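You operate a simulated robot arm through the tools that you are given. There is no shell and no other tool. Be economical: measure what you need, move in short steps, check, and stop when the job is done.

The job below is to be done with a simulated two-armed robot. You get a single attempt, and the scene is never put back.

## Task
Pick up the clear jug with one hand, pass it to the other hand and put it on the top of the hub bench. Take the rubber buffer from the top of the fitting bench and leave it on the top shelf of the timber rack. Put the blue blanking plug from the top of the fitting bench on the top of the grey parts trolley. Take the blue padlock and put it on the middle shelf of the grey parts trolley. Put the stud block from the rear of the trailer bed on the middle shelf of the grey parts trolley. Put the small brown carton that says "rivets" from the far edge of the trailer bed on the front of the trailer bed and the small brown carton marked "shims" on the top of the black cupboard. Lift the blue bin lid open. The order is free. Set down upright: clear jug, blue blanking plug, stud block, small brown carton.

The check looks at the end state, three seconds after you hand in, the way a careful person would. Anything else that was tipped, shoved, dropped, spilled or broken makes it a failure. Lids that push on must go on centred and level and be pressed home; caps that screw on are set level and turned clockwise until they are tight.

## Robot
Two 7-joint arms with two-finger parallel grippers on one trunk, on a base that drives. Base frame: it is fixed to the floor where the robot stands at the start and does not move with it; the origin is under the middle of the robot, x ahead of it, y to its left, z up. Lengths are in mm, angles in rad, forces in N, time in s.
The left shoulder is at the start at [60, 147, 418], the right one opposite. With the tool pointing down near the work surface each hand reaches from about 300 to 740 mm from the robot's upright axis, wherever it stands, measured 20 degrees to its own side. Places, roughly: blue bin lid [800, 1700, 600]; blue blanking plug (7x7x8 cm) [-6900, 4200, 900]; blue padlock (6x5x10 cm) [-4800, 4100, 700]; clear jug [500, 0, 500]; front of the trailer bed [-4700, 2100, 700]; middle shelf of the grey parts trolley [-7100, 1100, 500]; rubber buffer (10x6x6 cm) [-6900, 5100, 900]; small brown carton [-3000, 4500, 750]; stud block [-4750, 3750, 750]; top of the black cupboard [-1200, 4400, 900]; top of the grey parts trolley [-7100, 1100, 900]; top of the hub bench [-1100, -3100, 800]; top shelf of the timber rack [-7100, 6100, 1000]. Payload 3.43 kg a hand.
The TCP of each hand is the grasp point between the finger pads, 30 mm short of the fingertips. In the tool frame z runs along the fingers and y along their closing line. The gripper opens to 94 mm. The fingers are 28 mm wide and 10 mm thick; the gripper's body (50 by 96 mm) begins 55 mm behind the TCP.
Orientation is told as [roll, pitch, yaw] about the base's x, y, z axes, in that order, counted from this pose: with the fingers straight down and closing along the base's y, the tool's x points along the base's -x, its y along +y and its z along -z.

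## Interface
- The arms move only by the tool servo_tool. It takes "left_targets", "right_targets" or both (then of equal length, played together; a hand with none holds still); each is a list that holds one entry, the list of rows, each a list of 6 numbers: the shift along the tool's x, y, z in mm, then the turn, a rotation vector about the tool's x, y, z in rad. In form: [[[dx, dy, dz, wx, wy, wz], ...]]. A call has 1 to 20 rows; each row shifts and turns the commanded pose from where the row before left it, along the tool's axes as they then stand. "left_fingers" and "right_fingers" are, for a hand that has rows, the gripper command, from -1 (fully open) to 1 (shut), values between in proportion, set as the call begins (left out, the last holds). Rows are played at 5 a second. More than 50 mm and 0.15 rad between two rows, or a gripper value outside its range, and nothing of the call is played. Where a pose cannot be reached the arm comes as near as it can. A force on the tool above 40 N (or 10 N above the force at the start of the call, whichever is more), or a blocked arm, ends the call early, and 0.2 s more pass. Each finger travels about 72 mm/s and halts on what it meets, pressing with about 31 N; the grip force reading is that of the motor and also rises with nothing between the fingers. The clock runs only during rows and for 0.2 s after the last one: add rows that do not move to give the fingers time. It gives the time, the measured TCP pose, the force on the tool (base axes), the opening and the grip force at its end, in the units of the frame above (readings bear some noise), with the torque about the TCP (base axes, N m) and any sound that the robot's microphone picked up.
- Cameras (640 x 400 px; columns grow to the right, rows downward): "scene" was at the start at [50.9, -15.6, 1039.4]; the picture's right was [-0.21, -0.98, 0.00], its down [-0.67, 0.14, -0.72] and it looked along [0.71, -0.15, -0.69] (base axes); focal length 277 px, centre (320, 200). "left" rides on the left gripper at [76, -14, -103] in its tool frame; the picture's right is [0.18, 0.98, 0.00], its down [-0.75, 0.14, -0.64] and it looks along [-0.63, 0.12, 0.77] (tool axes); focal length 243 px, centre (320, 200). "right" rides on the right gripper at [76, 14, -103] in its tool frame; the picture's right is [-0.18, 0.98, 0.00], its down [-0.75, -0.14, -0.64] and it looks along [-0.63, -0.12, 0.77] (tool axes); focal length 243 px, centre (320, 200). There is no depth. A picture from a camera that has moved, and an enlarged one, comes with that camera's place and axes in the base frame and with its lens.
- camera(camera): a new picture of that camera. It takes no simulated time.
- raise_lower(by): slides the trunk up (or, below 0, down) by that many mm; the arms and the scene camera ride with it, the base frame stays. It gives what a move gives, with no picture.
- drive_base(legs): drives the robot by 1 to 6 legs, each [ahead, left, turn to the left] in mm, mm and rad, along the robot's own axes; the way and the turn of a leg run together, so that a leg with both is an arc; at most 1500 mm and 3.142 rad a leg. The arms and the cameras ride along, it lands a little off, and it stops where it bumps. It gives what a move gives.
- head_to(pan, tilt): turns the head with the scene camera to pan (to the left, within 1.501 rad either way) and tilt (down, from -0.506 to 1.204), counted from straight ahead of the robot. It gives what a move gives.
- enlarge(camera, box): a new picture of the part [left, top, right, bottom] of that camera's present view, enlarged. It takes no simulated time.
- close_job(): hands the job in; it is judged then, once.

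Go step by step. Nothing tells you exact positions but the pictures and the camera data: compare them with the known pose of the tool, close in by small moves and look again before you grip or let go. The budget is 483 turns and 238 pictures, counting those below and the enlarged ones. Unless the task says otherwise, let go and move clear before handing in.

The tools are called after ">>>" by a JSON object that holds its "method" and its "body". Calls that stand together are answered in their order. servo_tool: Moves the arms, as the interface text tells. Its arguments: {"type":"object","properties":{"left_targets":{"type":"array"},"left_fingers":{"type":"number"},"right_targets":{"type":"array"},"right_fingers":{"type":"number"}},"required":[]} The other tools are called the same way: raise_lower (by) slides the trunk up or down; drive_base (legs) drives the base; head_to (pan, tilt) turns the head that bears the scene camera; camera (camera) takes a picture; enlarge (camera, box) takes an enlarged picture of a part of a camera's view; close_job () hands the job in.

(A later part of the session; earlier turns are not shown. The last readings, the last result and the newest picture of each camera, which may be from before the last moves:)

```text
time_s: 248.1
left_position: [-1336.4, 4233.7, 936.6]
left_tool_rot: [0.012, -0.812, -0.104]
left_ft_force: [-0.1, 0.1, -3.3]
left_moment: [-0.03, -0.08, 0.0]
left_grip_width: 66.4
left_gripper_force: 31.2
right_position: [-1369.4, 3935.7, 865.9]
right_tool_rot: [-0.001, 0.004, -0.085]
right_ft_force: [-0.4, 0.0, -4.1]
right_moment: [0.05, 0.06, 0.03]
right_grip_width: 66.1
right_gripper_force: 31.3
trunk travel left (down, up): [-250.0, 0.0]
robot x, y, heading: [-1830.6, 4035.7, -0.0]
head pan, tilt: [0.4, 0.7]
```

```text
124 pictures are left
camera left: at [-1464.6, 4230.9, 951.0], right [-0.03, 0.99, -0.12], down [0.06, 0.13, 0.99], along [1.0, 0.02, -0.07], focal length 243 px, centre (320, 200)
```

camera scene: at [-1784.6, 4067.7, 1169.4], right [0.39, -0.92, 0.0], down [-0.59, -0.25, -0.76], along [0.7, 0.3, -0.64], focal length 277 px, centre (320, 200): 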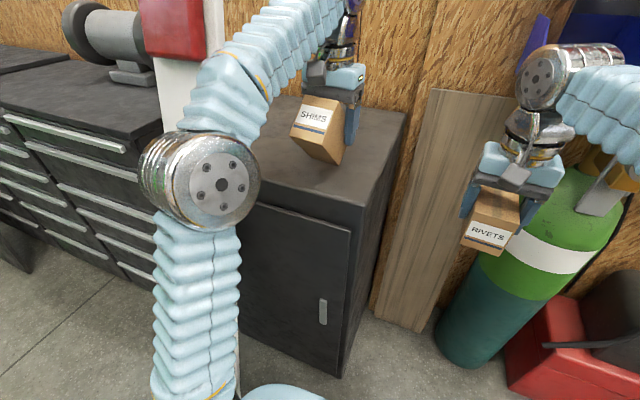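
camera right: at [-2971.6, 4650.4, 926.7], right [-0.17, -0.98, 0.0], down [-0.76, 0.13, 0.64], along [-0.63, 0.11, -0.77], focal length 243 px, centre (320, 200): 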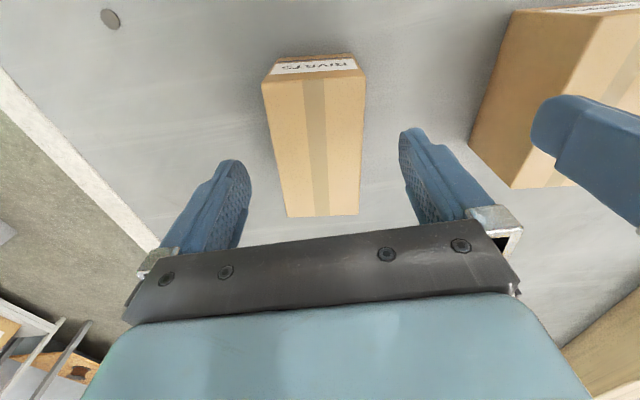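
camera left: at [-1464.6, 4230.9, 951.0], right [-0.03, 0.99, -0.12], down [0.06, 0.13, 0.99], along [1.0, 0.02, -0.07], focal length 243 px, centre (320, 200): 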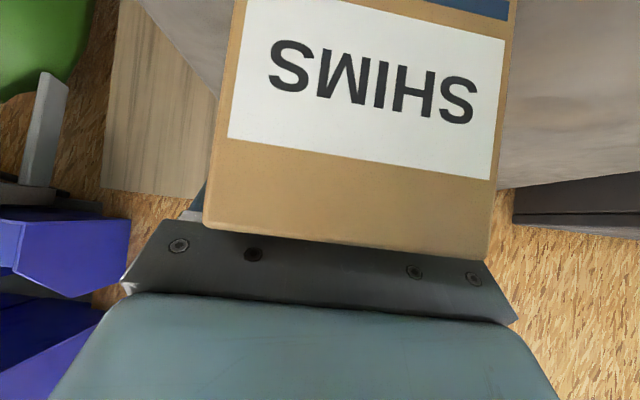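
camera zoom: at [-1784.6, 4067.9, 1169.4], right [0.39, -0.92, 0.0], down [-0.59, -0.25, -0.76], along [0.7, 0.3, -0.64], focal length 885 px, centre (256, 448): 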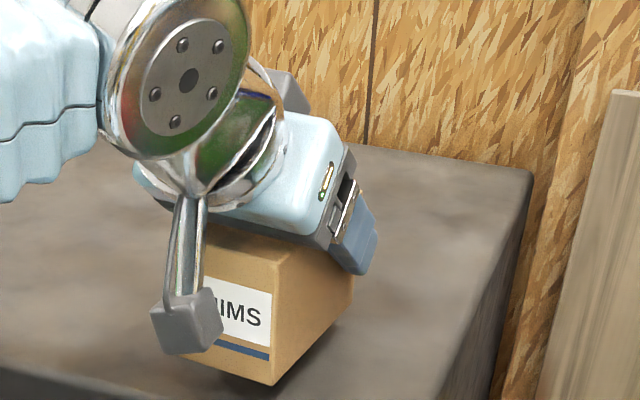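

The carton is level again. Lowering onto the top.

>>> {"method": "servo_tool", "body": {"left_targets": [[[3.6, 0, 3.4, 0, 0, 0], [3.6, 0, 3.4, 0, 0, 0], [3.6, 0, 3.4, 0, 0, 0], [3.6, 0, 3.4, 0, 0, 0], [3.6, 0, 3.4, 0, 0, 0], [3.6, 0, 3.4, 0, 0, 0], [2.2, 0, 2, 0, 0, 0], [2.2, 0, 2, 0, 0, 0], [0, 0, 0, 0, 0, 0]]]}}

>>> {"method": "enlarge", "body": {"camera": "scene", "box": [240, 60, 440, 185]}}

```text
time_s: 249.4
left_position: [-1336.1, 4233.8, 916.1]
left_tool_rot: [0.009, -0.833, -0.102]
left_ft_force: [-0.5, -0.1, 15.0]
left_moment: [-0.42, 1.44, -0.05]
left_grip_width: 66.4
left_gripper_force: 31.0
right_position: [-1370.5, 3936.0, 865.4]
right_tool_rot: [-0.001, 0.002, -0.086]
right_ft_force: [-0.4, 0.1, -4.5]
right_moment: [-0.01, 0.06, -0.02]
right_grip_width: 66.5
right_gripper_force: 31.4
trunk travel left (down, up): [-250.0, 0.0]
robot x, y, heading: [-1832.1, 4032.6, -0.003]
head pan, tilt: [0.4, 0.7]
stopped in row 6 (left hand): the force on the tool passed its limit at 47 N (the readings are from after the stop); the commanded pose is now the measured one
```

```text
3.20 times, centred on (340, 122) of scene
camera zoom: at [-1785.7, 4067.5, 1169.4], right [0.39, -0.92, 0.0], down [-0.59, -0.25, -0.77], along [0.7, 0.3, -0.64], focal length 885 px, centre (256, 448)
```

zoom: 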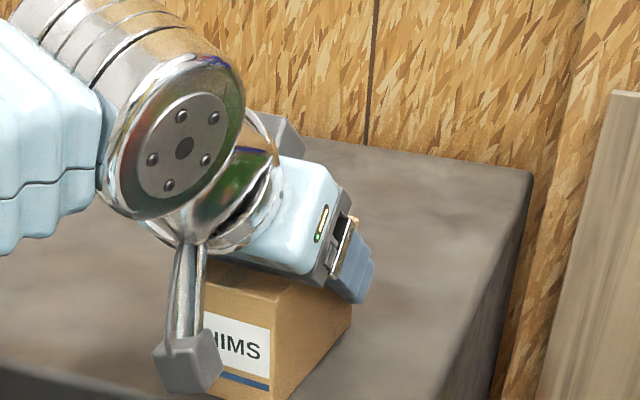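

Contact with the near edge first; the top is at z≈870. I'll trim the tilt by a few degrees and press gently.

>>> {"method": "servo_tool", "body": {"left_targets": [[[-2, 0, -2, 0, 0.06, 0], [0, 0, 0, 0, 0, 0], [2, 0, 2, 0, 0, 0], [1.5, 0, 1.5, 0, 0, 0], [1.5, 0, 1.5, 0, 0, 0], [0, 0, 0, 0, 0, 0]]]}}

>>> {"method": "enlarge", "body": {"camera": "scene", "box": [260, 80, 420, 180]}}

>>> {"method": "camera", "body": {"camera": "left"}}

```text
time_s: 250.8
left_position: [-1336.7, 4234.7, 912.4]
left_tool_rot: [0.01, -0.773, -0.101]
left_ft_force: [-6.4, 5.0, 39.3]
left_moment: [-0.57, 1.12, -0.36]
left_grip_width: 66.5
left_gripper_force: 30.9
right_position: [-1372.0, 3936.9, 868.2]
right_tool_rot: [-0.001, -0.001, -0.084]
right_ft_force: [0.4, 0.6, -3.9]
right_moment: [0.03, 0.07, -0.02]
right_grip_width: 66.3
right_gripper_force: 31.0
trunk travel left (down, up): [-250.0, 0.0]
robot x, y, heading: [-1831.9, 4031.1, -0.004]
head pan, tilt: [0.4, 0.7]
```

```text
4.00 times, centred on (340, 130) of scene
camera zoom: at [-1787.5, 4067.4, 1169.9], right [0.39, -0.92, 0.0], down [-0.59, -0.25, -0.77], along [0.71, 0.3, -0.64], focal length 1106 px, centre (240, 480)
```

zoom: 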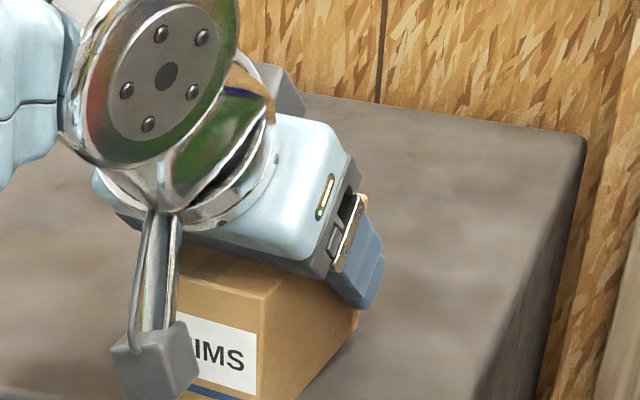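

```text
121 pictures are left
camera left: at [-1465.4, 4231.8, 932.9], right [-0.04, 0.99, -0.12], down [0.1, 0.12, 0.99], along [0.99, 0.03, -0.11], focal length 243 px, centre (320, 200)
```

left: 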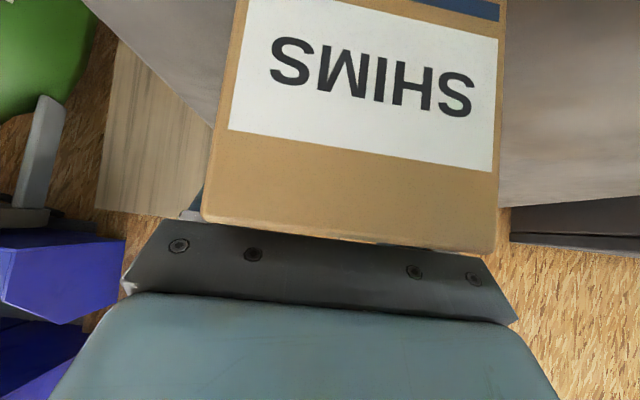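

Now I'll ease off slightly, release, and draw the hand back along its axis.

>>> {"method": "servo_tool", "body": {"left_targets": [[[-1, 0, -1, 0, 0, 0], [0, 0, 0, 0, 0, 0]]]}}

>>> {"method": "servo_tool", "body": {"left_targets": [[[0, 0, 0, 0, 0, 0], [0, 0, 0, 0, 0, 0], [0, 0, 0, 0, 0, 0], [0, 0, -15, 0, 0, 0], [0, 0, -30, 0, 0, 0], [0, 0, -40, 0, 0, 0], [0, 0, -40, 0, 0, 0], [0, 0, 0, 0, 0, 0]]], "left_fingers": -1}}

>>> {"method": "enlarge", "body": {"camera": "scene", "box": [240, 60, 440, 185]}}

```text
time_s: 251.4
left_position: [-1337.6, 4234.7, 913.5]
left_tool_rot: [0.008, -0.771, -0.101]
left_ft_force: [-8.2, 4.1, 31.6]
left_moment: [-0.77, 0.24, -0.24]
left_grip_width: 66.2
left_gripper_force: 31.1
right_position: [-1370.7, 3936.2, 868.0]
right_tool_rot: [-0.003, 0.002, -0.084]
right_ft_force: [0.3, -0.1, -4.9]
right_moment: [0.05, 0.08, -0.01]
right_grip_width: 66.2
right_gripper_force: 31.1
trunk travel left (down, up): [-250.0, 0.0]
robot x, y, heading: [-1831.8, 4033.9, -0.003]
head pan, tilt: [0.4, 0.7]
```

```text
time_s: 253.2
left_position: [-1424.5, 4241.2, 1000.4]
left_tool_rot: [0.011, -0.764, -0.101]
left_ft_force: [0.6, -0.6, -0.2]
left_moment: [0.01, -0.01, 0.04]
left_grip_width: 93.8
left_gripper_force: 0.1
right_position: [-1369.6, 3937.2, 867.0]
right_tool_rot: [-0.001, 0.003, -0.083]
right_ft_force: [-0.1, 0.1, -4.0]
right_moment: [-0.01, 0.09, -0.01]
right_grip_width: 66.3
right_gripper_force: 31.0
trunk travel left (down, up): [-250.0, 0.0]
robot x, y, heading: [-1830.1, 4031.2, 0.001]
head pan, tilt: [0.4, 0.7]
```

```text
3.20 times, centred on (340, 122) of scene
camera zoom: at [-1785.0, 4067.8, 1169.4], right [0.39, -0.92, 0.0], down [-0.59, -0.25, -0.76], along [0.7, 0.3, -0.64], focal length 885 px, centre (256, 448)
```

zoom: 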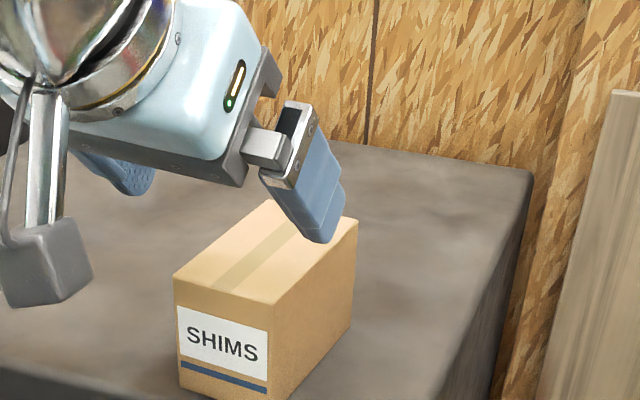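

Shims stands upright on the cupboard. I'll back away, bring the left arm in, and look north for a route round the trailer's rear.

>>> {"method": "drive_base", "body": {"legs": [[-300, 0, 0]]}}

>>> {"method": "servo_tool", "body": {"left_targets": [[[0, 0, 0, 0, 0.13, 0], [0, 0, 0, 0, 0.13, 0], [0, 0, 0, 0, 0.13, 0], [0, 0, 0, 0, 0.13, 0], [0, 0, 0, 0, 0.13, 0], [0, 0, 0, 0, 0.115, 0.1], [0, -20, 40, 0, 0, 0], [0, -20, 40, 0, 0, 0], [0, -20, 20, 0, 0, 0]]]}}

>>> {"method": "head_to", "body": {"pan": 1.3, "tilt": 0.35}}

>>> {"method": "camera", "body": {"camera": "scene"}}

>>> {"method": "head_to", "body": {"pan": 0.3, "tilt": 0.45}}

>>> {"method": "camera", "body": {"camera": "scene"}}

```text
time_s: 255.2
left_position: [-1722.7, 4241.6, 1000.4]
left_tool_rot: [0.01, -0.765, -0.097]
left_ft_force: [1.0, -0.2, -0.9]
left_moment: [-0.02, -0.01, 0.01]
left_grip_width: 94.1
left_gripper_force: 0.0
right_position: [-1667.3, 3937.7, 866.8]
right_tool_rot: [-0.001, 0.004, -0.081]
right_ft_force: [0.2, -0.2, -4.9]
right_moment: [0.02, 0.06, 0.02]
right_grip_width: 66.3
right_gripper_force: 30.8
trunk travel left (down, up): [-250.0, 0.0]
robot x, y, heading: [-2130.7, 4031.7, 0.001]
head pan, tilt: [0.4, 0.7]
```

```text
refused: row 6 steps farther than a row can; nothing moved
```

```text
time_s: 256.4
left_position: [-1722.9, 4242.8, 999.7]
left_tool_rot: [0.011, -0.765, -0.098]
left_ft_force: [0.1, -0.3, -0.5]
left_moment: [0.0, 0.05, 0.02]
left_grip_width: 93.9
left_gripper_force: 0.0
right_position: [-1667.2, 3937.6, 865.9]
right_tool_rot: [-0.002, 0.003, -0.08]
right_ft_force: [0.1, 0.9, -4.4]
right_moment: [-0.02, 0.07, -0.01]
right_grip_width: 66.2
right_gripper_force: 31.1
trunk travel left (down, up): [-250.0, 0.0]
robot x, y, heading: [-2132.2, 4032.6, 0.007]
head pan, tilt: [1.3, 0.351]
```

```text
119 pictures are left
camera scene: at [-2136.4, 4123.8, 1200.8], right [0.96, -0.26, 0.0], down [-0.09, -0.33, -0.94], along [0.25, 0.91, -0.34], focal length 277 px, centre (320, 200)
```

scene: 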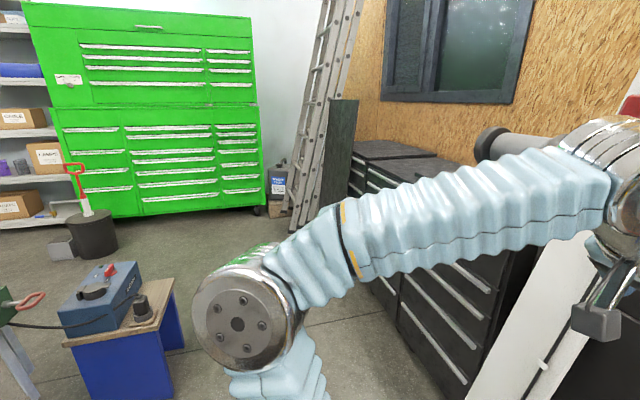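

```text
time_s: 257.7
left_position: [-1721.9, 4243.0, 999.5]
left_tool_rot: [0.013, -0.766, -0.098]
left_ft_force: [-0.2, -0.1, 0.1]
left_moment: [0.01, 0.0, 0.0]
left_grip_width: 94.0
left_gripper_force: 0.0
right_position: [-1666.7, 3936.8, 865.5]
right_tool_rot: [-0.002, 0.003, -0.081]
right_ft_force: [-0.7, 0.7, -3.4]
right_moment: [-0.02, 0.07, 0.02]
right_grip_width: 66.4
right_gripper_force: 31.3
trunk travel left (down, up): [-250.0, 0.0]
robot x, y, heading: [-2130.3, 4030.2, 0.002]
head pan, tilt: [0.3, 0.45]
```

```text
118 pictures are left
camera scene: at [-2073.3, 4061.5, 1191.6], right [0.3, -0.95, 0.0], down [-0.42, -0.13, -0.9], along [0.86, 0.27, -0.44], focal length 277 px, centre (320, 200)
```

scene: 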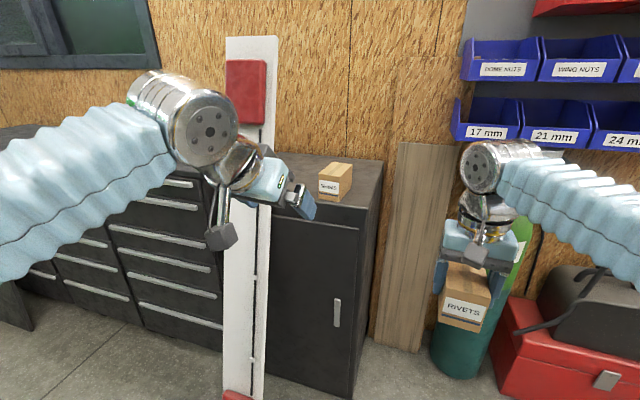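

The route round the north end is wide open. I'll fold the left arm, turn north and go round the trailer's rear.

>>> {"method": "servo_tool", "body": {"left_targets": [[[0, 0, 0, 0, 0.13, 0], [0, 0, 0, 0, 0.13, 0], [0, 0, 0, 0, 0.13, 0], [0, 0, 0, 0, 0.13, 0], [0, 0, 0, 0, 0.13, 0], [0, 0, 0, 0, 0.115, 0], [0, -20, 40, 0, 0, 0], [0, -20, 40, 0, 0, 0], [0, -20, 20, 0, 0, 0]]]}}

>>> {"method": "drive_base", "body": {"legs": [[0, 0, 1.57], [1000, -180, 0], [800, 0, 0], [0, 0, 1.57]]}}

>>> {"method": "head_to", "body": {"pan": 0.2, "tilt": 0.3}}

>>> {"method": "camera", "body": {"camera": "scene"}}

```text
time_s: 259.7
left_position: [-1724.6, 4180.7, 891.3]
left_tool_rot: [0.008, 0.001, -0.09]
left_ft_force: [0.2, -0.8, 0.8]
left_moment: [0.01, -0.02, -0.01]
left_grip_width: 94.0
left_gripper_force: 0.1
left hand out of reach, approached as far as the arm can: row 6
right_position: [-1666.5, 3938.3, 866.8]
right_tool_rot: [-0.003, 0.002, -0.081]
right_ft_force: [-0.5, -0.7, -3.9]
right_moment: [-0.04, 0.09, -0.01]
right_grip_width: 66.4
right_gripper_force: 31.1
trunk travel left (down, up): [-250.0, 0.0]
robot x, y, heading: [-2131.9, 4028.3, 0.004]
head pan, tilt: [0.3, 0.45]
```

```text
time_s: 276.5
left_position: [-2381.7, 5680.0, 891.6]
left_tool_rot: [0.008, -0.001, 3.056]
left_ft_force: [0.5, -1.0, 0.3]
left_moment: [-0.01, 0.0, -0.02]
left_grip_width: 94.3
left_gripper_force: 0.0
right_position: [-2441.6, 5924.0, 866.7]
right_tool_rot: [-0.003, 0.003, 3.068]
right_ft_force: [0.0, 0.7, -4.6]
right_moment: [-0.03, -0.07, -0.01]
right_grip_width: 66.2
right_gripper_force: 30.7
trunk travel left (down, up): [-250.0, 0.0]
robot x, y, heading: [-1978.3, 5829.1, -3.136]
head pan, tilt: [0.3, 0.45]
```

```text
time_s: 277.2
left_position: [-2383.1, 5679.7, 891.2]
left_tool_rot: [0.008, 0.0, 3.055]
left_ft_force: [-0.3, 1.1, -1.1]
left_moment: [-0.01, 0.03, -0.01]
left_grip_width: 94.2
left_gripper_force: 0.1
right_position: [-2441.5, 5923.2, 866.9]
right_tool_rot: [-0.002, 0.004, 3.067]
right_ft_force: [0.1, -0.1, -3.9]
right_moment: [-0.03, -0.09, 0.0]
right_grip_width: 66.6
right_gripper_force: 31.6
trunk travel left (down, up): [-250.0, 0.0]
robot x, y, heading: [-1973.5, 5826.8, -3.134]
head pan, tilt: [0.201, 0.3]
```

```text
117 pictures are left
camera scene: at [-2037.6, 5813.3, 1205.5], right [-0.21, 0.98, 0.0], down [0.29, 0.06, -0.95], along [-0.93, -0.2, -0.3], focal length 277 px, centre (320, 200)
```

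scene: 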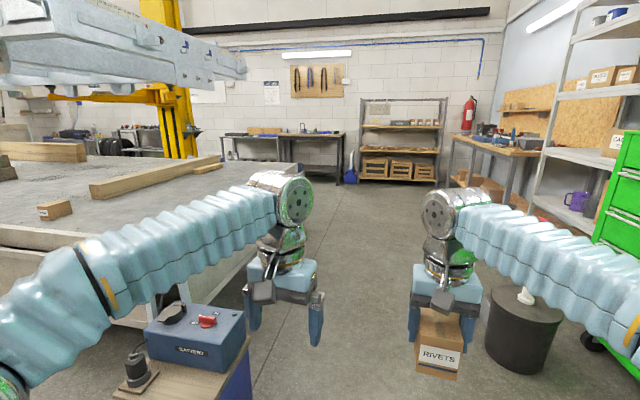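

The way west is clear: stool on the left, drum on the right. I'll drive 3 m west.

>>> {"method": "drive_base", "body": {"legs": [[1500, 0, 0], [1500, 0, 0]]}}

>>> {"method": "head_to", "body": {"pan": 1.2, "tilt": 0.35}}

>>> {"method": "camera", "body": {"camera": "scene"}}

>>> {"method": "head_to", "body": {"pan": 0.3, "tilt": 0.3}}

>>> {"method": "camera", "body": {"camera": "scene"}}

```text
time_s: 291.7
left_position: [-5396.4, 5657.3, 891.9]
left_tool_rot: [0.008, 0.001, 3.051]
left_ft_force: [0.2, 0.0, -0.6]
left_moment: [-0.01, 0.0, -0.01]
left_grip_width: 94.1
left_gripper_force: 0.1
right_position: [-5453.3, 5902.2, 865.8]
right_tool_rot: [-0.003, 0.004, 3.064]
right_ft_force: [-0.2, -0.4, -3.8]
right_moment: [-0.02, -0.08, 0.05]
right_grip_width: 66.2
right_gripper_force: 30.9
trunk travel left (down, up): [-250.0, 0.0]
robot x, y, heading: [-4986.5, 5812.0, -3.134]
head pan, tilt: [0.201, 0.3]
```

```text
time_s: 293.0
left_position: [-5396.3, 5659.5, 890.8]
left_tool_rot: [0.007, 0.0, 3.052]
left_ft_force: [-0.1, 1.4, -0.4]
left_moment: [0.01, -0.01, 0.02]
left_grip_width: 94.1
left_gripper_force: 0.1
right_position: [-5454.1, 5901.5, 866.9]
right_tool_rot: [-0.002, 0.002, 3.067]
right_ft_force: [-0.1, 0.1, -4.1]
right_moment: [-0.02, -0.07, -0.02]
right_grip_width: 66.4
right_gripper_force: 31.2
trunk travel left (down, up): [-250.0, 0.0]
robot x, y, heading: [-4986.2, 5805.0, -3.136]
head pan, tilt: [1.201, 0.351]
```

```text
116 pictures are left
camera scene: at [-4992.3, 5723.1, 1200.8], right [-0.93, 0.36, 0.0], down [0.12, 0.32, -0.94], along [-0.33, -0.88, -0.34], focal length 277 px, centre (320, 200)
```

scene: 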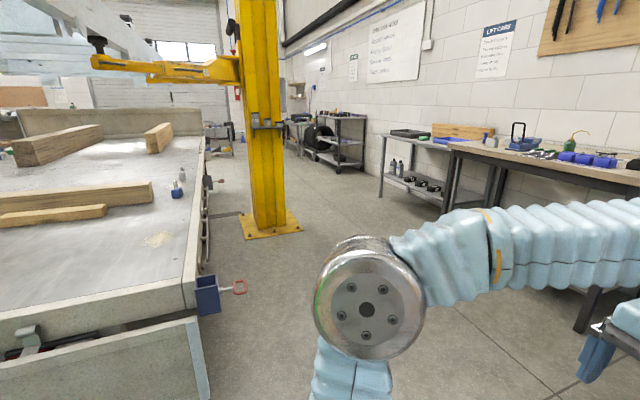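

```text
time_s: 294.2
left_position: [-5395.7, 5658.8, 891.2]
left_tool_rot: [0.007, 0.002, 3.052]
left_ft_force: [-0.9, 0.0, -0.3]
left_moment: [0.0, -0.02, 0.02]
left_grip_width: 93.8
left_gripper_force: 0.1
right_position: [-5452.9, 5902.2, 865.9]
right_tool_rot: [-0.001, 0.003, 3.065]
right_ft_force: [0.8, 0.6, -4.5]
right_moment: [0.01, -0.03, 0.0]
right_grip_width: 66.3
right_gripper_force: 30.8
trunk travel left (down, up): [-250.0, 0.0]
robot x, y, heading: [-4986.2, 5810.7, -3.131]
head pan, tilt: [0.3, 0.3]
```

```text
115 pictures are left
camera scene: at [-5048.1, 5781.8, 1205.5], right [-0.3, 0.95, 0.0], down [0.28, 0.09, -0.96], along [-0.91, -0.29, -0.3], focal length 277 px, centre (320, 200)
```

scene: 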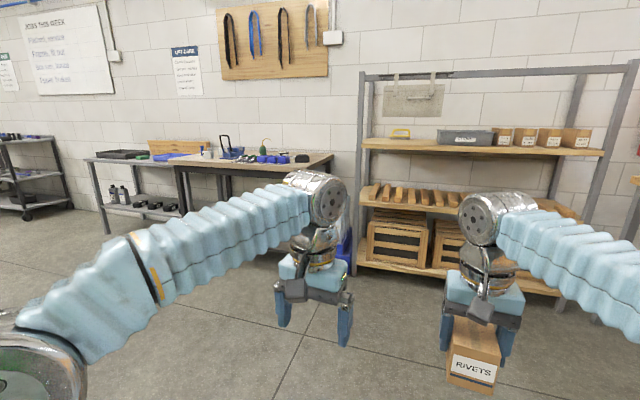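

On the west side I can see the padlock and stud block near the trailer's west edge (x≈-4895), and the lift post at about [-5430, 3130]. I'll drive west then south to the front of the trailer bed with the rivets carton.

>>> {"method": "drive_base", "body": {"legs": [[1080, 0, 0], [0, 0, 1.57], [1500, 0, 0], [1500, 0, 0], [700, 0, 0]]}}

>>> {"method": "head_to", "body": {"pan": 1.0, "tilt": 0.35}}

>>> {"method": "camera", "body": {"camera": "scene"}}

>>> {"method": "head_to", "body": {"pan": -0.5, "tilt": 0.3}}

>>> {"method": "camera", "body": {"camera": "scene"}}

```text
time_s: 321.1
left_position: [-5975.1, 1691.8, 891.6]
left_tool_rot: [0.007, 0.0, -1.681]
left_ft_force: [0.3, 0.0, -0.9]
left_moment: [-0.02, -0.01, -0.04]
left_grip_width: 94.0
left_gripper_force: 0.1
right_position: [-6220.0, 1639.3, 865.8]
right_tool_rot: [-0.001, 0.004, -1.672]
right_ft_force: [0.1, -0.2, -3.0]
right_moment: [0.09, 0.0, -0.02]
right_grip_width: 66.5
right_gripper_force: 31.0
trunk travel left (down, up): [-250.0, 0.0]
robot x, y, heading: [-6113.8, 2101.5, -1.586]
head pan, tilt: [0.3, 0.3]
```

```text
time_s: 322.1
left_position: [-5973.5, 1691.7, 892.0]
left_tool_rot: [0.007, 0.001, -1.681]
left_ft_force: [0.1, 0.3, -1.1]
left_moment: [0.0, -0.03, 0.0]
left_grip_width: 94.0
left_gripper_force: 0.0
right_position: [-6220.3, 1639.3, 866.8]
right_tool_rot: [-0.002, 0.003, -1.673]
right_ft_force: [0.1, -0.6, -3.9]
right_moment: [0.07, -0.05, 0.02]
right_grip_width: 66.5
right_gripper_force: 31.3
trunk travel left (down, up): [-250.0, 0.0]
robot x, y, heading: [-6114.2, 2104.4, -1.595]
head pan, tilt: [1.0, 0.351]
```

```text
114 pictures are left
camera scene: at [-6036.7, 2081.0, 1200.8], right [-0.56, -0.83, 0.0], down [-0.29, 0.19, -0.94], along [0.78, -0.52, -0.34], focal length 277 px, centre (320, 200)
```

scene: 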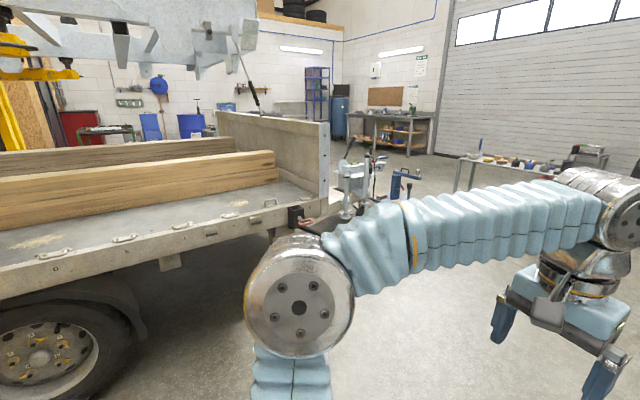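

```text
time_s: 323.7
left_position: [-5973.7, 1691.4, 891.2]
left_tool_rot: [0.007, 0.0, -1.682]
left_ft_force: [0.2, 0.5, -0.2]
left_moment: [-0.01, -0.03, -0.02]
left_grip_width: 94.0
left_gripper_force: 0.1
right_position: [-6218.9, 1640.2, 865.9]
right_tool_rot: [-0.001, 0.003, -1.672]
right_ft_force: [-0.1, 0.7, -4.8]
right_moment: [0.07, -0.02, 0.0]
right_grip_width: 66.4
right_gripper_force: 30.9
trunk travel left (down, up): [-250.0, 0.0]
robot x, y, heading: [-6115.7, 2102.7, -1.585]
head pan, tilt: [-0.499, 0.3]
```

```text
113 pictures are left
camera scene: at [-6160.2, 2051.5, 1205.5], right [-0.87, 0.49, 0.0], down [0.15, 0.26, -0.96], along [-0.47, -0.83, -0.3], focal length 277 px, centre (320, 200)
```

scene: 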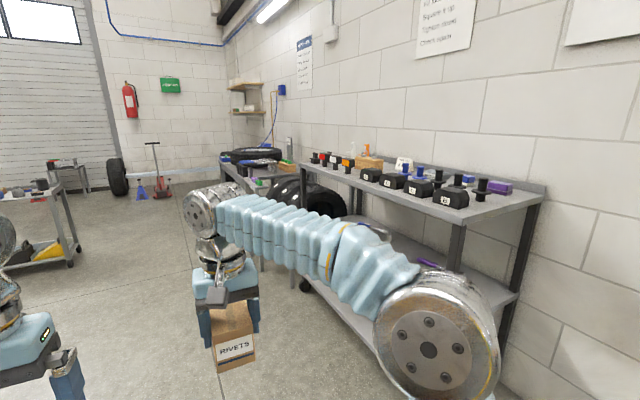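

I've found the grey parts trolley by the west wall and a free strip along the trailer bed's front-west edge. I'll turn east and approach the bed at y≈2000.

>>> {"method": "drive_base", "body": {"legs": [[0, 0, 1.585], [600, 0, 0]]}}

>>> {"method": "head_to", "body": {"pan": -0.1, "tilt": 0.55}}

>>> {"method": "camera", "body": {"camera": "scene"}}

```text
time_s: 331.0
left_position: [-5102.5, 2240.5, 891.1]
left_tool_rot: [0.007, 0.001, -0.103]
left_ft_force: [-0.4, -0.2, -0.4]
left_moment: [0.03, 0.02, 0.03]
left_grip_width: 94.1
left_gripper_force: 0.0
right_position: [-5049.8, 1994.4, 866.5]
right_tool_rot: [-0.001, 0.001, -0.093]
right_ft_force: [0.2, 0.1, -3.9]
right_moment: [0.0, 0.06, -0.01]
right_grip_width: 66.3
right_gripper_force: 30.7
trunk travel left (down, up): [-250.0, 0.0]
robot x, y, heading: [-5511.8, 2090.5, -0.005]
head pan, tilt: [-0.499, 0.3]
```

```text
time_s: 331.8
left_position: [-5102.5, 2240.5, 890.4]
left_tool_rot: [0.008, 0.0, -0.104]
left_ft_force: [1.1, -0.3, -0.4]
left_moment: [0.01, 0.06, -0.01]
left_grip_width: 94.0
left_gripper_force: 0.0
right_position: [-5047.5, 1993.5, 867.0]
right_tool_rot: [-0.001, 0.005, -0.093]
right_ft_force: [-0.1, 0.6, -3.6]
right_moment: [0.0, 0.07, 0.01]
right_grip_width: 66.5
right_gripper_force: 31.0
trunk travel left (down, up): [-250.0, 0.0]
robot x, y, heading: [-5510.1, 2094.3, -0.013]
head pan, tilt: [-0.099, 0.55]
```

```text
112 pictures are left
camera scene: at [-5451.7, 2087.5, 1182.6], right [-0.11, -0.99, 0.0], down [-0.52, 0.06, -0.85], along [0.85, -0.09, -0.52], focal length 277 px, centre (320, 200)
```

scene: 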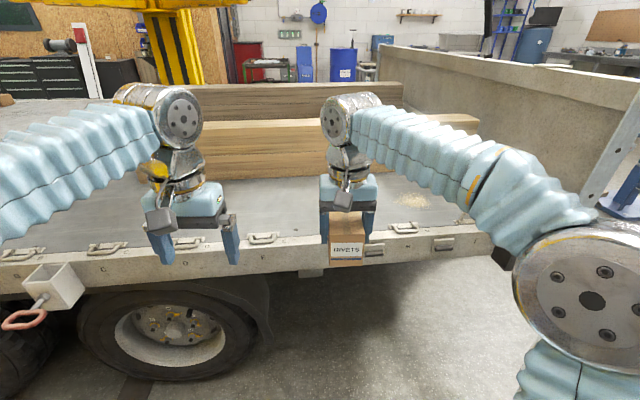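

The strip is 360 mm wide; I'll drive 250 mm closer, then set the carton at about x=-4720.

>>> {"method": "drive_base", "body": {"legs": [[245, 0, 0]]}}

>>> {"method": "servo_tool", "body": {"right_targets": [[[-27, 0, 0, 0, 0, 0], [-27, 0, 0, 0, 0, 0], [-26, 0, 0, 0, 0, 0], [0, 0, 25, 0, 0, 0], [0, 0, 25, 0, 0, 0], [0, 0, 25, 0, 0, 0], [0, 0, 15, 0, 0, 0], [0, 0, 0, 0, 0, 0]]]}}

>>> {"method": "enlarge", "body": {"camera": "scene", "box": [220, 100, 460, 250]}}

```text
time_s: 333.6
left_position: [-4856.5, 2237.0, 891.1]
left_tool_rot: [0.006, -0.002, -0.104]
left_ft_force: [0.8, 0.3, -0.2]
left_moment: [0.0, 0.0, 0.03]
left_grip_width: 94.3
left_gripper_force: 0.2
right_position: [-4801.6, 1992.2, 866.8]
right_tool_rot: [-0.003, 0.004, -0.093]
right_ft_force: [0.5, -0.7, -4.6]
right_moment: [0.02, 0.06, -0.02]
right_grip_width: 66.6
right_gripper_force: 30.5
trunk travel left (down, up): [-250.0, 0.0]
robot x, y, heading: [-5264.2, 2092.6, -0.007]
head pan, tilt: [-0.099, 0.55]
```

```text
time_s: 335.4
left_position: [-4854.6, 2236.5, 892.3]
left_tool_rot: [0.008, 0.0, -0.105]
left_ft_force: [0.5, 0.6, 0.4]
left_moment: [0.01, 0.02, 0.01]
left_grip_width: 94.1
left_gripper_force: 0.1
right_position: [-4722.6, 1982.6, 775.0]
right_tool_rot: [0.0, 0.004, -0.093]
right_ft_force: [0.7, -0.4, -4.4]
right_moment: [0.01, 0.07, -0.01]
right_grip_width: 66.2
right_gripper_force: 31.1
trunk travel left (down, up): [-250.0, 0.0]
robot x, y, heading: [-5266.2, 2095.5, -0.012]
head pan, tilt: [-0.099, 0.55]
```

```text
2.67 times, centred on (340, 175) of scene
camera zoom: at [-5204.8, 2085.4, 1182.6], right [-0.11, -0.99, 0.0], down [-0.52, 0.06, -0.85], along [0.85, -0.09, -0.52], focal length 738 px, centre (267, 267)
```

zoom: 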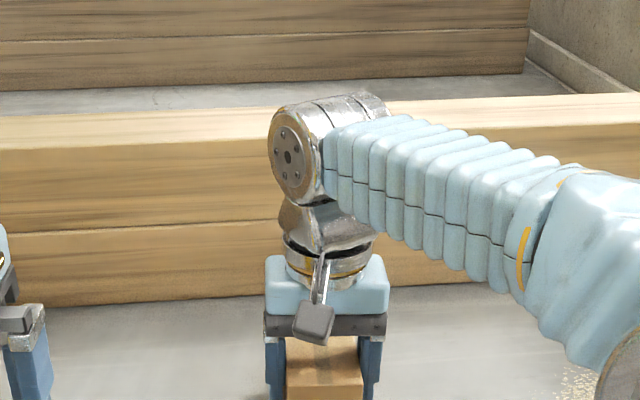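

Lowering the last 20 mm gently to contact.

>>> {"method": "servo_tool", "body": {"right_targets": [[[0, 0, 6, 0, 0, 0], [0, 0, 6, 0, 0, 0], [0, 0, 4, 0, 0, 0], [0, 0, 3, 0, 0, 0], [0, 0, 0, 0, 0, 0]]]}}

>>> {"method": "enlarge", "body": {"camera": "scene", "box": [240, 180, 440, 305]}}

```text
time_s: 336.6
left_position: [-4856.7, 2237.3, 890.9]
left_tool_rot: [0.008, -0.001, -0.104]
left_ft_force: [-0.1, 0.3, -0.1]
left_moment: [-0.01, 0.01, 0.0]
left_grip_width: 94.1
left_gripper_force: 0.0
right_position: [-4721.4, 1984.7, 758.0]
right_tool_rot: [-0.002, 0.002, -0.095]
right_ft_force: [-4.6, -3.2, 13.1]
right_moment: [-0.05, -0.97, -0.09]
right_grip_width: 66.5
right_gripper_force: 30.7
trunk travel left (down, up): [-250.0, 0.0]
robot x, y, heading: [-5263.7, 2093.3, -0.011]
head pan, tilt: [-0.099, 0.55]
```

```text
3.20 times, centred on (340, 242) of scene
camera zoom: at [-5206.5, 2085.4, 1182.9], right [-0.11, -0.99, 0.0], down [-0.52, 0.06, -0.85], along [0.85, -0.09, -0.52], focal length 885 px, centre (256, 64)
```

zoom: 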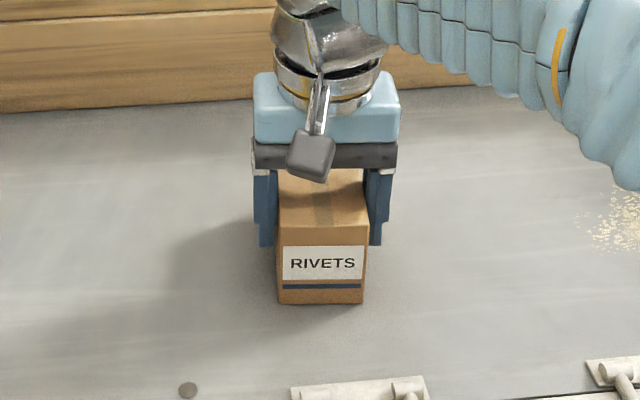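

Contact with the bed. I'll release and lift straight off.

>>> {"method": "servo_tool", "body": {"right_targets": [[[0, 0, 0, 0, 0, 0], [0, 0, 0, 0, 0, 0], [0, 0, 0, 0, 0, 0], [0, 0, -20, 0, 0, 0], [0, 0, -40, 0, 0, 0], [0, 0, -45, 0, 0, 0], [25, 0, 0, 0, 0, 0], [25, 0, 0, 0, 0, 0], [25, 0, 0, 0, 0, 0]]], "right_fingers": -1}}

>>> {"method": "enlarge", "body": {"camera": "scene", "box": [240, 180, 440, 305]}}

```text
time_s: 338.6
left_position: [-4855.4, 2238.3, 890.6]
left_tool_rot: [0.007, -0.001, -0.104]
left_ft_force: [-0.3, 0.3, -0.8]
left_moment: [0.02, 0.01, -0.02]
left_grip_width: 93.9
left_gripper_force: 0.0
right_position: [-4796.9, 1992.0, 863.0]
right_tool_rot: [-0.003, 0.004, -0.092]
right_ft_force: [-0.5, 0.1, 0.7]
right_moment: [0.01, 0.01, -0.01]
right_grip_width: 94.1
right_gripper_force: 0.1
trunk travel left (down, up): [-250.0, 0.0]
robot x, y, heading: [-5266.9, 2093.1, -0.013]
head pan, tilt: [-0.099, 0.55]
```

```text
3.20 times, centred on (340, 242) of scene
camera zoom: at [-5205.0, 2085.5, 1182.6], right [-0.11, -0.99, 0.0], down [-0.52, 0.06, -0.85], along [0.85, -0.09, -0.52], focal length 885 px, centre (256, 64)
```

zoom: 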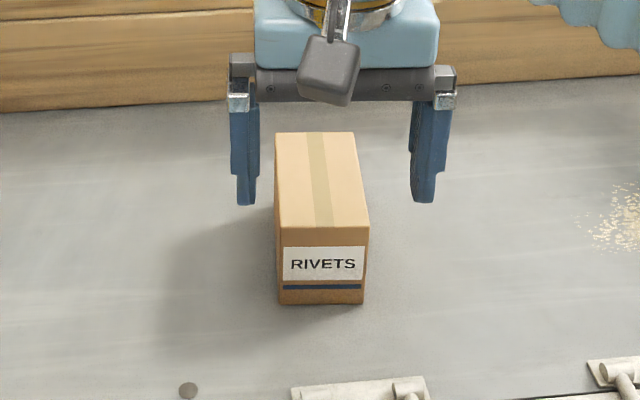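

The rivets carton is placed. Next the padlock and the stud block: I'll back off, go north past the lift post and face the trailer again.

>>> {"method": "drive_base", "body": {"legs": [[-850, 0, 0], [0, 0, 1.58], [900, 0, 0], [920, 0, 0], [0, 0, -1.57], [450, 0, 0]]}}

>>> {"method": "head_to", "body": {"pan": 0, "tilt": 0.5}}

>>> {"method": "camera", "body": {"camera": "scene"}}

```text
time_s: 361.8
left_position: [-5234.0, 4051.0, 891.6]
left_tool_rot: [0.005, -0.002, -0.111]
left_ft_force: [0.0, 0.4, -0.1]
left_moment: [0.01, 0.0, -0.03]
left_grip_width: 93.9
left_gripper_force: 0.0
right_position: [-5177.4, 3806.7, 862.6]
right_tool_rot: [-0.003, 0.003, -0.1]
right_ft_force: [0.8, 0.1, -0.2]
right_moment: [0.02, 0.0, 0.01]
right_grip_width: 94.1
right_gripper_force: 0.0
trunk travel left (down, up): [-250.0, 0.0]
robot x, y, heading: [-5645.7, 3913.8, -0.015]
head pan, tilt: [-0.099, 0.55]
```

```text
time_s: 362.5
left_position: [-5234.3, 4052.3, 891.5]
left_tool_rot: [0.008, -0.003, -0.111]
left_ft_force: [0.4, 0.8, 0.2]
left_moment: [-0.01, -0.02, -0.01]
left_grip_width: 94.1
left_gripper_force: 0.0
right_position: [-5177.3, 3806.7, 861.1]
right_tool_rot: [-0.001, 0.003, -0.102]
right_ft_force: [0.9, -0.3, -0.4]
right_moment: [0.01, 0.01, 0.05]
right_grip_width: 93.9
right_gripper_force: 0.1
trunk travel left (down, up): [-250.0, 0.0]
robot x, y, heading: [-5647.9, 3912.4, -0.016]
head pan, tilt: [0.0, 0.499]
```

```text
108 pictures are left
camera scene: at [-5583.2, 3912.1, 1187.1], right [-0.02, -1.0, 0.0], down [-0.48, 0.01, -0.88], along [0.88, -0.02, -0.48], focal length 277 px, centre (320, 200)
```

scene: 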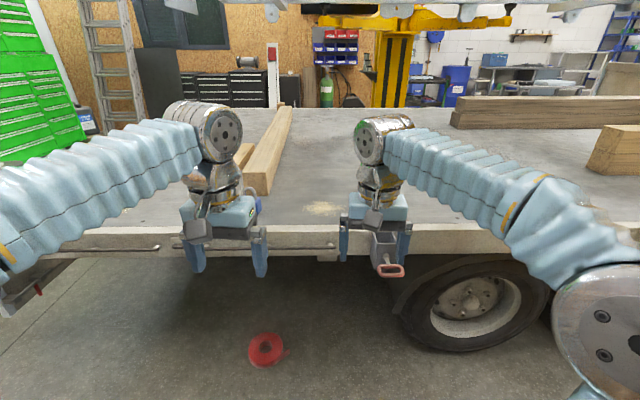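

The grippers hide the targets from the head camera; I'll use the wrist cameras.

>>> {"method": "camera", "body": {"camera": "left"}}

>>> {"method": "camera", "body": {"camera": "right"}}

```text
107 pictures are left
camera left: at [-5312.2, 4045.4, 993.4], right [-0.07, 1.0, 0.01], down [0.76, 0.05, 0.64], along [0.64, 0.05, -0.77], focal length 243 px, centre (320, 200)
```

left: 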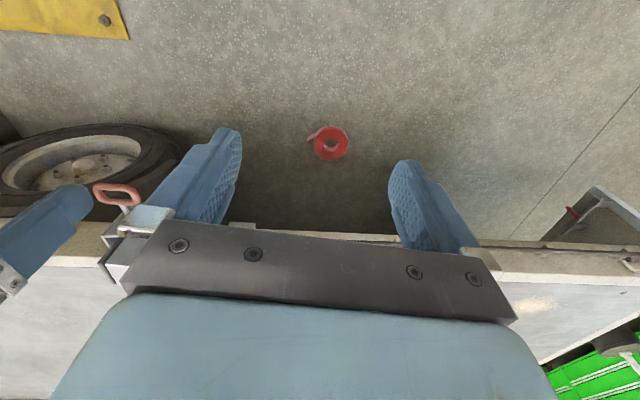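

```text
106 pictures are left
camera right: at [-5250.2, 3827.2, 965.3], right [0.28, 0.96, 0.0], down [0.74, -0.22, 0.64], along [0.61, -0.18, -0.77], focal length 243 px, centre (320, 200)
```

right: 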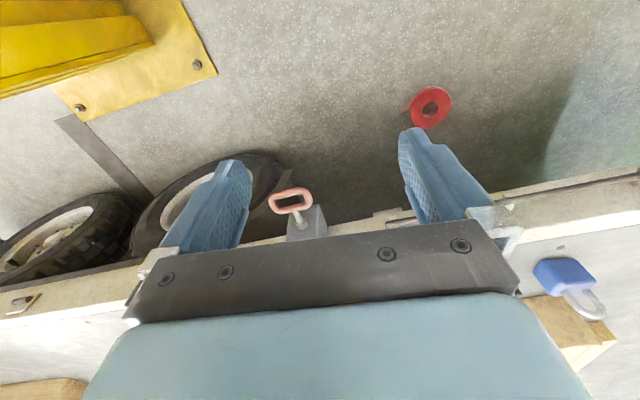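

The padlock is at about [-4790, 4123]. I'll drive 300 mm closer and spread the hands so the head camera can see between them.

>>> {"method": "drive_base", "body": {"legs": [[250, 0, 0]]}}

>>> {"method": "servo_tool", "body": {"left_targets": [[[20, 35, 0, 0, 0, 0], [20, 35, 0, 0, 0, 0], [20, 35, 0, 0, 0, 0]]], "right_targets": [[[20, -40, 0, 0, 0, 0], [20, -40, 0, 0, 0, 0], [20, -40, 0, 0, 0, 0]]]}}

>>> {"method": "head_to", "body": {"pan": 0, "tilt": 0.6}}

>>> {"method": "camera", "body": {"camera": "scene"}}

```text
time_s: 364.3
left_position: [-4984.2, 4048.0, 892.0]
left_tool_rot: [0.006, -0.003, -0.11]
left_ft_force: [0.4, 0.0, 0.5]
left_moment: [-0.03, -0.04, -0.04]
left_grip_width: 93.9
left_gripper_force: 0.0
right_position: [-4926.7, 3803.6, 862.0]
right_tool_rot: [-0.002, 0.004, -0.1]
right_ft_force: [0.0, -0.8, -0.3]
right_moment: [0.0, 0.0, -0.01]
right_grip_width: 94.0
right_gripper_force: 0.1
trunk travel left (down, up): [-250.0, 0.0]
robot x, y, heading: [-5395.3, 3907.1, -0.015]
head pan, tilt: [0.0, 0.499]
```

```text
time_s: 365.1
left_position: [-5032.1, 4159.0, 892.4]
left_tool_rot: [0.006, -0.001, -0.11]
left_ft_force: [-0.2, -0.1, -0.6]
left_moment: [-0.03, 0.01, -0.01]
left_grip_width: 93.9
left_gripper_force: 0.1
right_position: [-4998.6, 3689.1, 864.2]
right_tool_rot: [-0.003, 0.005, -0.098]
right_ft_force: [-1.1, 0.7, 0.8]
right_moment: [-0.03, -0.03, 0.01]
right_grip_width: 94.0
right_gripper_force: 0.0
trunk travel left (down, up): [-250.0, 0.0]
robot x, y, heading: [-5393.4, 3908.0, -0.018]
head pan, tilt: [0.0, 0.499]
```

```text
time_s: 365.8
left_position: [-5031.8, 4158.8, 892.4]
left_tool_rot: [0.007, -0.002, -0.109]
left_ft_force: [0.0, -1.1, 0.4]
left_moment: [0.03, -0.01, -0.04]
left_grip_width: 94.1
left_gripper_force: 0.1
right_position: [-4998.4, 3689.5, 864.1]
right_tool_rot: [-0.004, 0.004, -0.1]
right_ft_force: [0.1, -0.1, -0.5]
right_moment: [-0.02, -0.03, 0.0]
right_grip_width: 94.0
right_gripper_force: 0.1
trunk travel left (down, up): [-250.0, 0.0]
robot x, y, heading: [-5390.7, 3908.0, -0.013]
head pan, tilt: [0.0, 0.6]
```

```text
105 pictures are left
camera scene: at [-5334.8, 3908.2, 1178.1], right [-0.02, -1.0, 0.0], down [-0.56, 0.01, -0.83], along [0.83, -0.01, -0.56], focal length 277 px, centre (320, 200)
```

scene: 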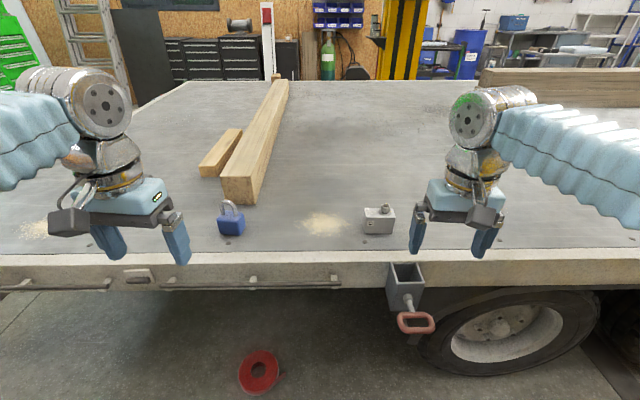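

>>> {"method": "enlarge", "body": {"camera": "scene", "box": [200, 180, 420, 260]}}

```text
2.91 times, centred on (310, 220) of scene
camera zoom: at [-5334.8, 3908.2, 1178.1], right [-0.02, -1.0, 0.0], down [-0.56, 0.01, -0.83], along [0.83, -0.01, -0.56], focal length 805 px, centre (349, 142)
```

zoom: 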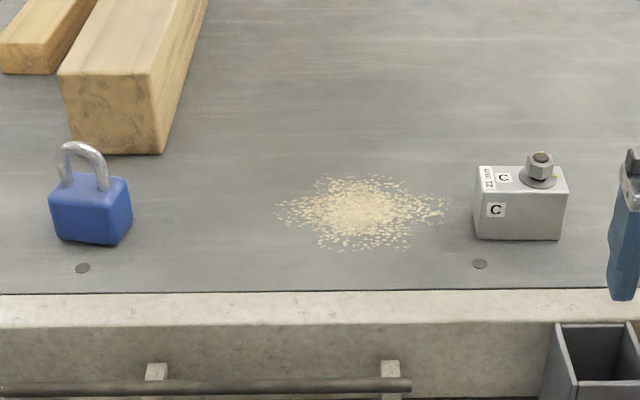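

The padlock stands upright, turned about 25°; the stud block is about 90 mm wide (y) by 45 mm deep (x), so I must grip it along x. I'll drive 60 mm closer, bring the left hand above the padlock and turn the right hand 90°.

>>> {"method": "drive_base", "body": {"legs": [[60, 0, 0.015]]}}

>>> {"method": "servo_tool", "body": {"left_targets": [[[-33, -2, 4, 0, 0, 0], [-33, -2, 4, 0, 0, 0], [-33, -2, 4, 0, 0, 0], [-33, -2, 4, 0, 0, 0], [-33, -2, 4, 0, 0, 0], [-33, 0, 4, 0, 0, 0], [0, 0, 0, 0, 0, 0], [0, 0, 0, 0, 0, 0], [0, 0, 0, 0, 0, 0], [0, 0, 0, 0, 0, 0], [0, 0, 0, 0, 0, 0], [0, 0, 0, 0, 0, 0]]], "right_targets": [[[0, 0, 0, 0, 0, 0.14], [0, 0, 0, 0, 0, 0.14], [0, 0, 0, 0, 0, 0.14], [0, 0, 0, 0, 0, 0.14], [0, 0, 0, 0, 0, 0.14], [0, 0, 0, 0, 0, 0.14], [0, 0, 0, 0, 0, 0.14], [0, 0, 0, 0, 0, 0.14], [0, 0, 0, 0, 0, 0.14], [0, 0, 0, 0, 0, 0.14], [0, 0, 0, 0, 0, 0.08], [0, 0, 0, 0, 0, 0]]]}}

>>> {"method": "camera", "body": {"camera": "left"}}

>>> {"method": "camera", "body": {"camera": "right"}}

```text
time_s: 366.8
left_position: [-4974.9, 4165.3, 891.9]
left_tool_rot: [0.008, -0.001, -0.094]
left_ft_force: [0.6, 0.6, 0.2]
left_moment: [-0.02, 0.0, -0.01]
left_grip_width: 94.1
left_gripper_force: 0.1
right_position: [-4934.6, 3694.9, 864.2]
right_tool_rot: [-0.002, 0.004, -0.084]
right_ft_force: [-0.4, -0.3, -0.3]
right_moment: [-0.02, -0.03, 0.0]
right_grip_width: 94.0
right_gripper_force: 0.0
trunk travel left (down, up): [-250.0, 0.0]
robot x, y, heading: [-5333.9, 3906.8, -0.001]
head pan, tilt: [0.0, 0.6]
```

```text
time_s: 369.4
left_position: [-4778.5, 4134.5, 867.1]
left_tool_rot: [0.008, -0.002, -0.094]
left_ft_force: [-0.2, -0.2, 0.5]
left_moment: [0.01, -0.04, 0.02]
left_grip_width: 94.0
left_gripper_force: 0.0
right_position: [-4935.0, 3695.1, 864.8]
right_tool_rot: [-0.004, -0.001, -1.565]
right_ft_force: [0.0, -0.4, 0.0]
right_moment: [0.0, -0.01, 0.02]
right_grip_width: 94.1
right_gripper_force: 0.2
trunk travel left (down, up): [-250.0, 0.0]
robot x, y, heading: [-5331.6, 3907.9, -0.002]
head pan, tilt: [0.0, 0.6]
```

```text
103 pictures are left
camera left: at [-4856.6, 4127.5, 969.6], right [-0.09, 1.0, 0.01], down [0.76, 0.06, 0.64], along [0.64, 0.06, -0.77], focal length 243 px, centre (320, 200)
```

left: 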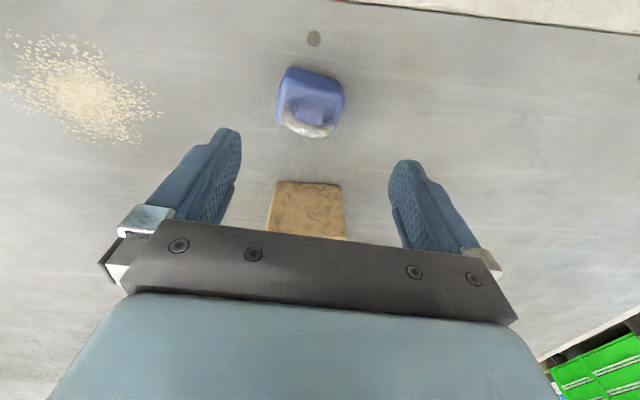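

```text
102 pictures are left
camera right: at [-4920.3, 3770.1, 966.2], right [0.98, -0.18, 0.0], down [-0.13, -0.75, 0.64], along [-0.12, -0.63, -0.77], focal length 243 px, centre (320, 200)
```

right: 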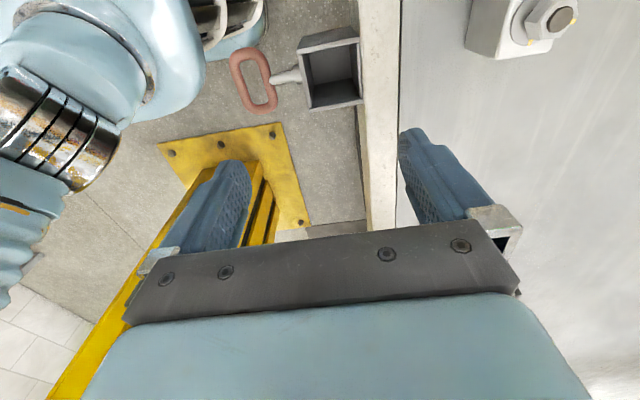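

The padlock body's centre is about [-4790, 4128] and aligned with my left hand. I'll move above it, descend and grip its body below the shackle.

>>> {"method": "servo_tool", "body": {"left_targets": [[[10.8, -7.5, 0, 0, 0, 0], [0, 0, 25, 0, 0, 0], [0, 0, 25, 0, 0, 0], [0, 0, 0, 0, 0, 0]]]}}

>>> {"method": "camera", "body": {"camera": "left"}}

```text
time_s: 370.4
left_position: [-4790.6, 4129.5, 817.8]
left_tool_rot: [0.007, -0.002, -0.094]
left_ft_force: [-0.1, -0.2, -0.5]
left_moment: [-0.02, 0.01, -0.04]
left_grip_width: 94.1
left_gripper_force: 0.0
right_position: [-4935.0, 3695.5, 864.5]
right_tool_rot: [-0.002, -0.003, -1.564]
right_ft_force: [-0.2, -0.3, 1.4]
right_moment: [0.0, 0.0, -0.01]
right_grip_width: 94.1
right_gripper_force: 0.1
trunk travel left (down, up): [-250.0, 0.0]
robot x, y, heading: [-5334.0, 3908.7, -0.002]
head pan, tilt: [0.0, 0.6]
```

```text
101 pictures are left
camera left: at [-4867.9, 4121.5, 919.6], right [-0.09, 1.0, 0.01], down [0.76, 0.07, 0.64], along [0.64, 0.06, -0.77], focal length 243 px, centre (320, 200)
```

left: 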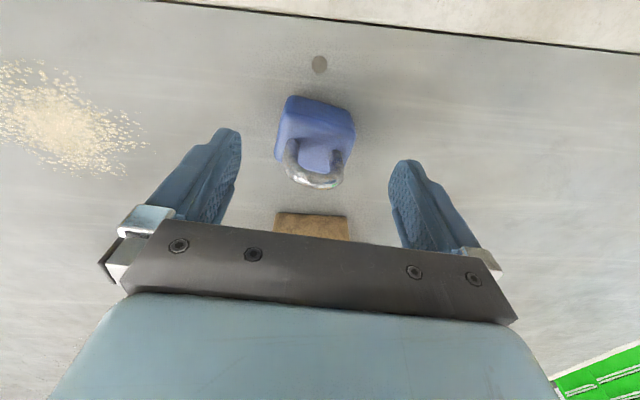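

Aligned. Descending and closing.

>>> {"method": "servo_tool", "body": {"left_targets": [[[2, -1, 25, 0, 0, 0], [0, 0, 25, 0, 0, 0], [0, 0, 0, 0, 0, 0]]]}}

>>> {"method": "servo_tool", "body": {"left_targets": [[[0, 0, 0, 0, 0, 0], [0, 0, 0, 0, 0, 0], [0, 0, 0, 0, 0, 0], [0, 0, 0, 0, 0, 0], [0, 0, -20, 0, 0, 0], [0, 0, -40, 0, 0, 0], [0, 0, -30, 0, 0, 0], [0, 0, 0, 0, 0, 0]]], "left_fingers": 1}}

>>> {"method": "enlarge", "body": {"camera": "scene", "box": [200, 140, 420, 260]}}

```text
time_s: 371.2
left_position: [-4792.1, 4130.0, 768.5]
left_tool_rot: [0.008, -0.001, -0.095]
left_ft_force: [0.1, 0.6, -1.2]
left_moment: [0.0, 0.0, -0.01]
left_grip_width: 93.9
left_gripper_force: 0.1
right_position: [-4934.9, 3695.8, 863.0]
right_tool_rot: [-0.002, -0.001, -1.563]
right_ft_force: [-0.5, 0.1, -0.5]
right_moment: [-0.01, -0.01, -0.01]
right_grip_width: 94.2
right_gripper_force: 0.0
trunk travel left (down, up): [-250.0, 0.0]
robot x, y, heading: [-5331.1, 3905.1, -0.003]
head pan, tilt: [0.0, 0.6]
```

```text
time_s: 373.0
left_position: [-4792.6, 4127.8, 859.2]
left_tool_rot: [0.007, 0.0, -0.095]
left_ft_force: [0.4, -0.5, -4.1]
left_moment: [0.03, 0.03, -0.01]
left_grip_width: 60.9
left_gripper_force: 31.3
right_position: [-4934.5, 3695.3, 863.1]
right_tool_rot: [-0.004, -0.001, -1.565]
right_ft_force: [0.9, 0.5, -0.4]
right_moment: [-0.03, 0.01, -0.01]
right_grip_width: 94.0
right_gripper_force: 0.1
trunk travel left (down, up): [-250.0, 0.0]
robot x, y, heading: [-5331.7, 3908.0, 0.005]
head pan, tilt: [0.0, 0.6]
```

```text
2.91 times, centred on (310, 200) of scene
camera zoom: at [-5274.4, 3908.7, 1178.0], right [0.0, -1.0, 0.0], down [-0.57, 0.0, -0.82], along [0.82, 0.0, -0.57], focal length 805 px, centre (349, 200)
```

zoom: 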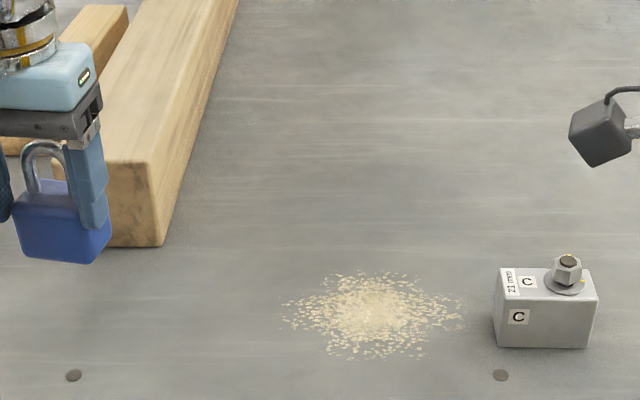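

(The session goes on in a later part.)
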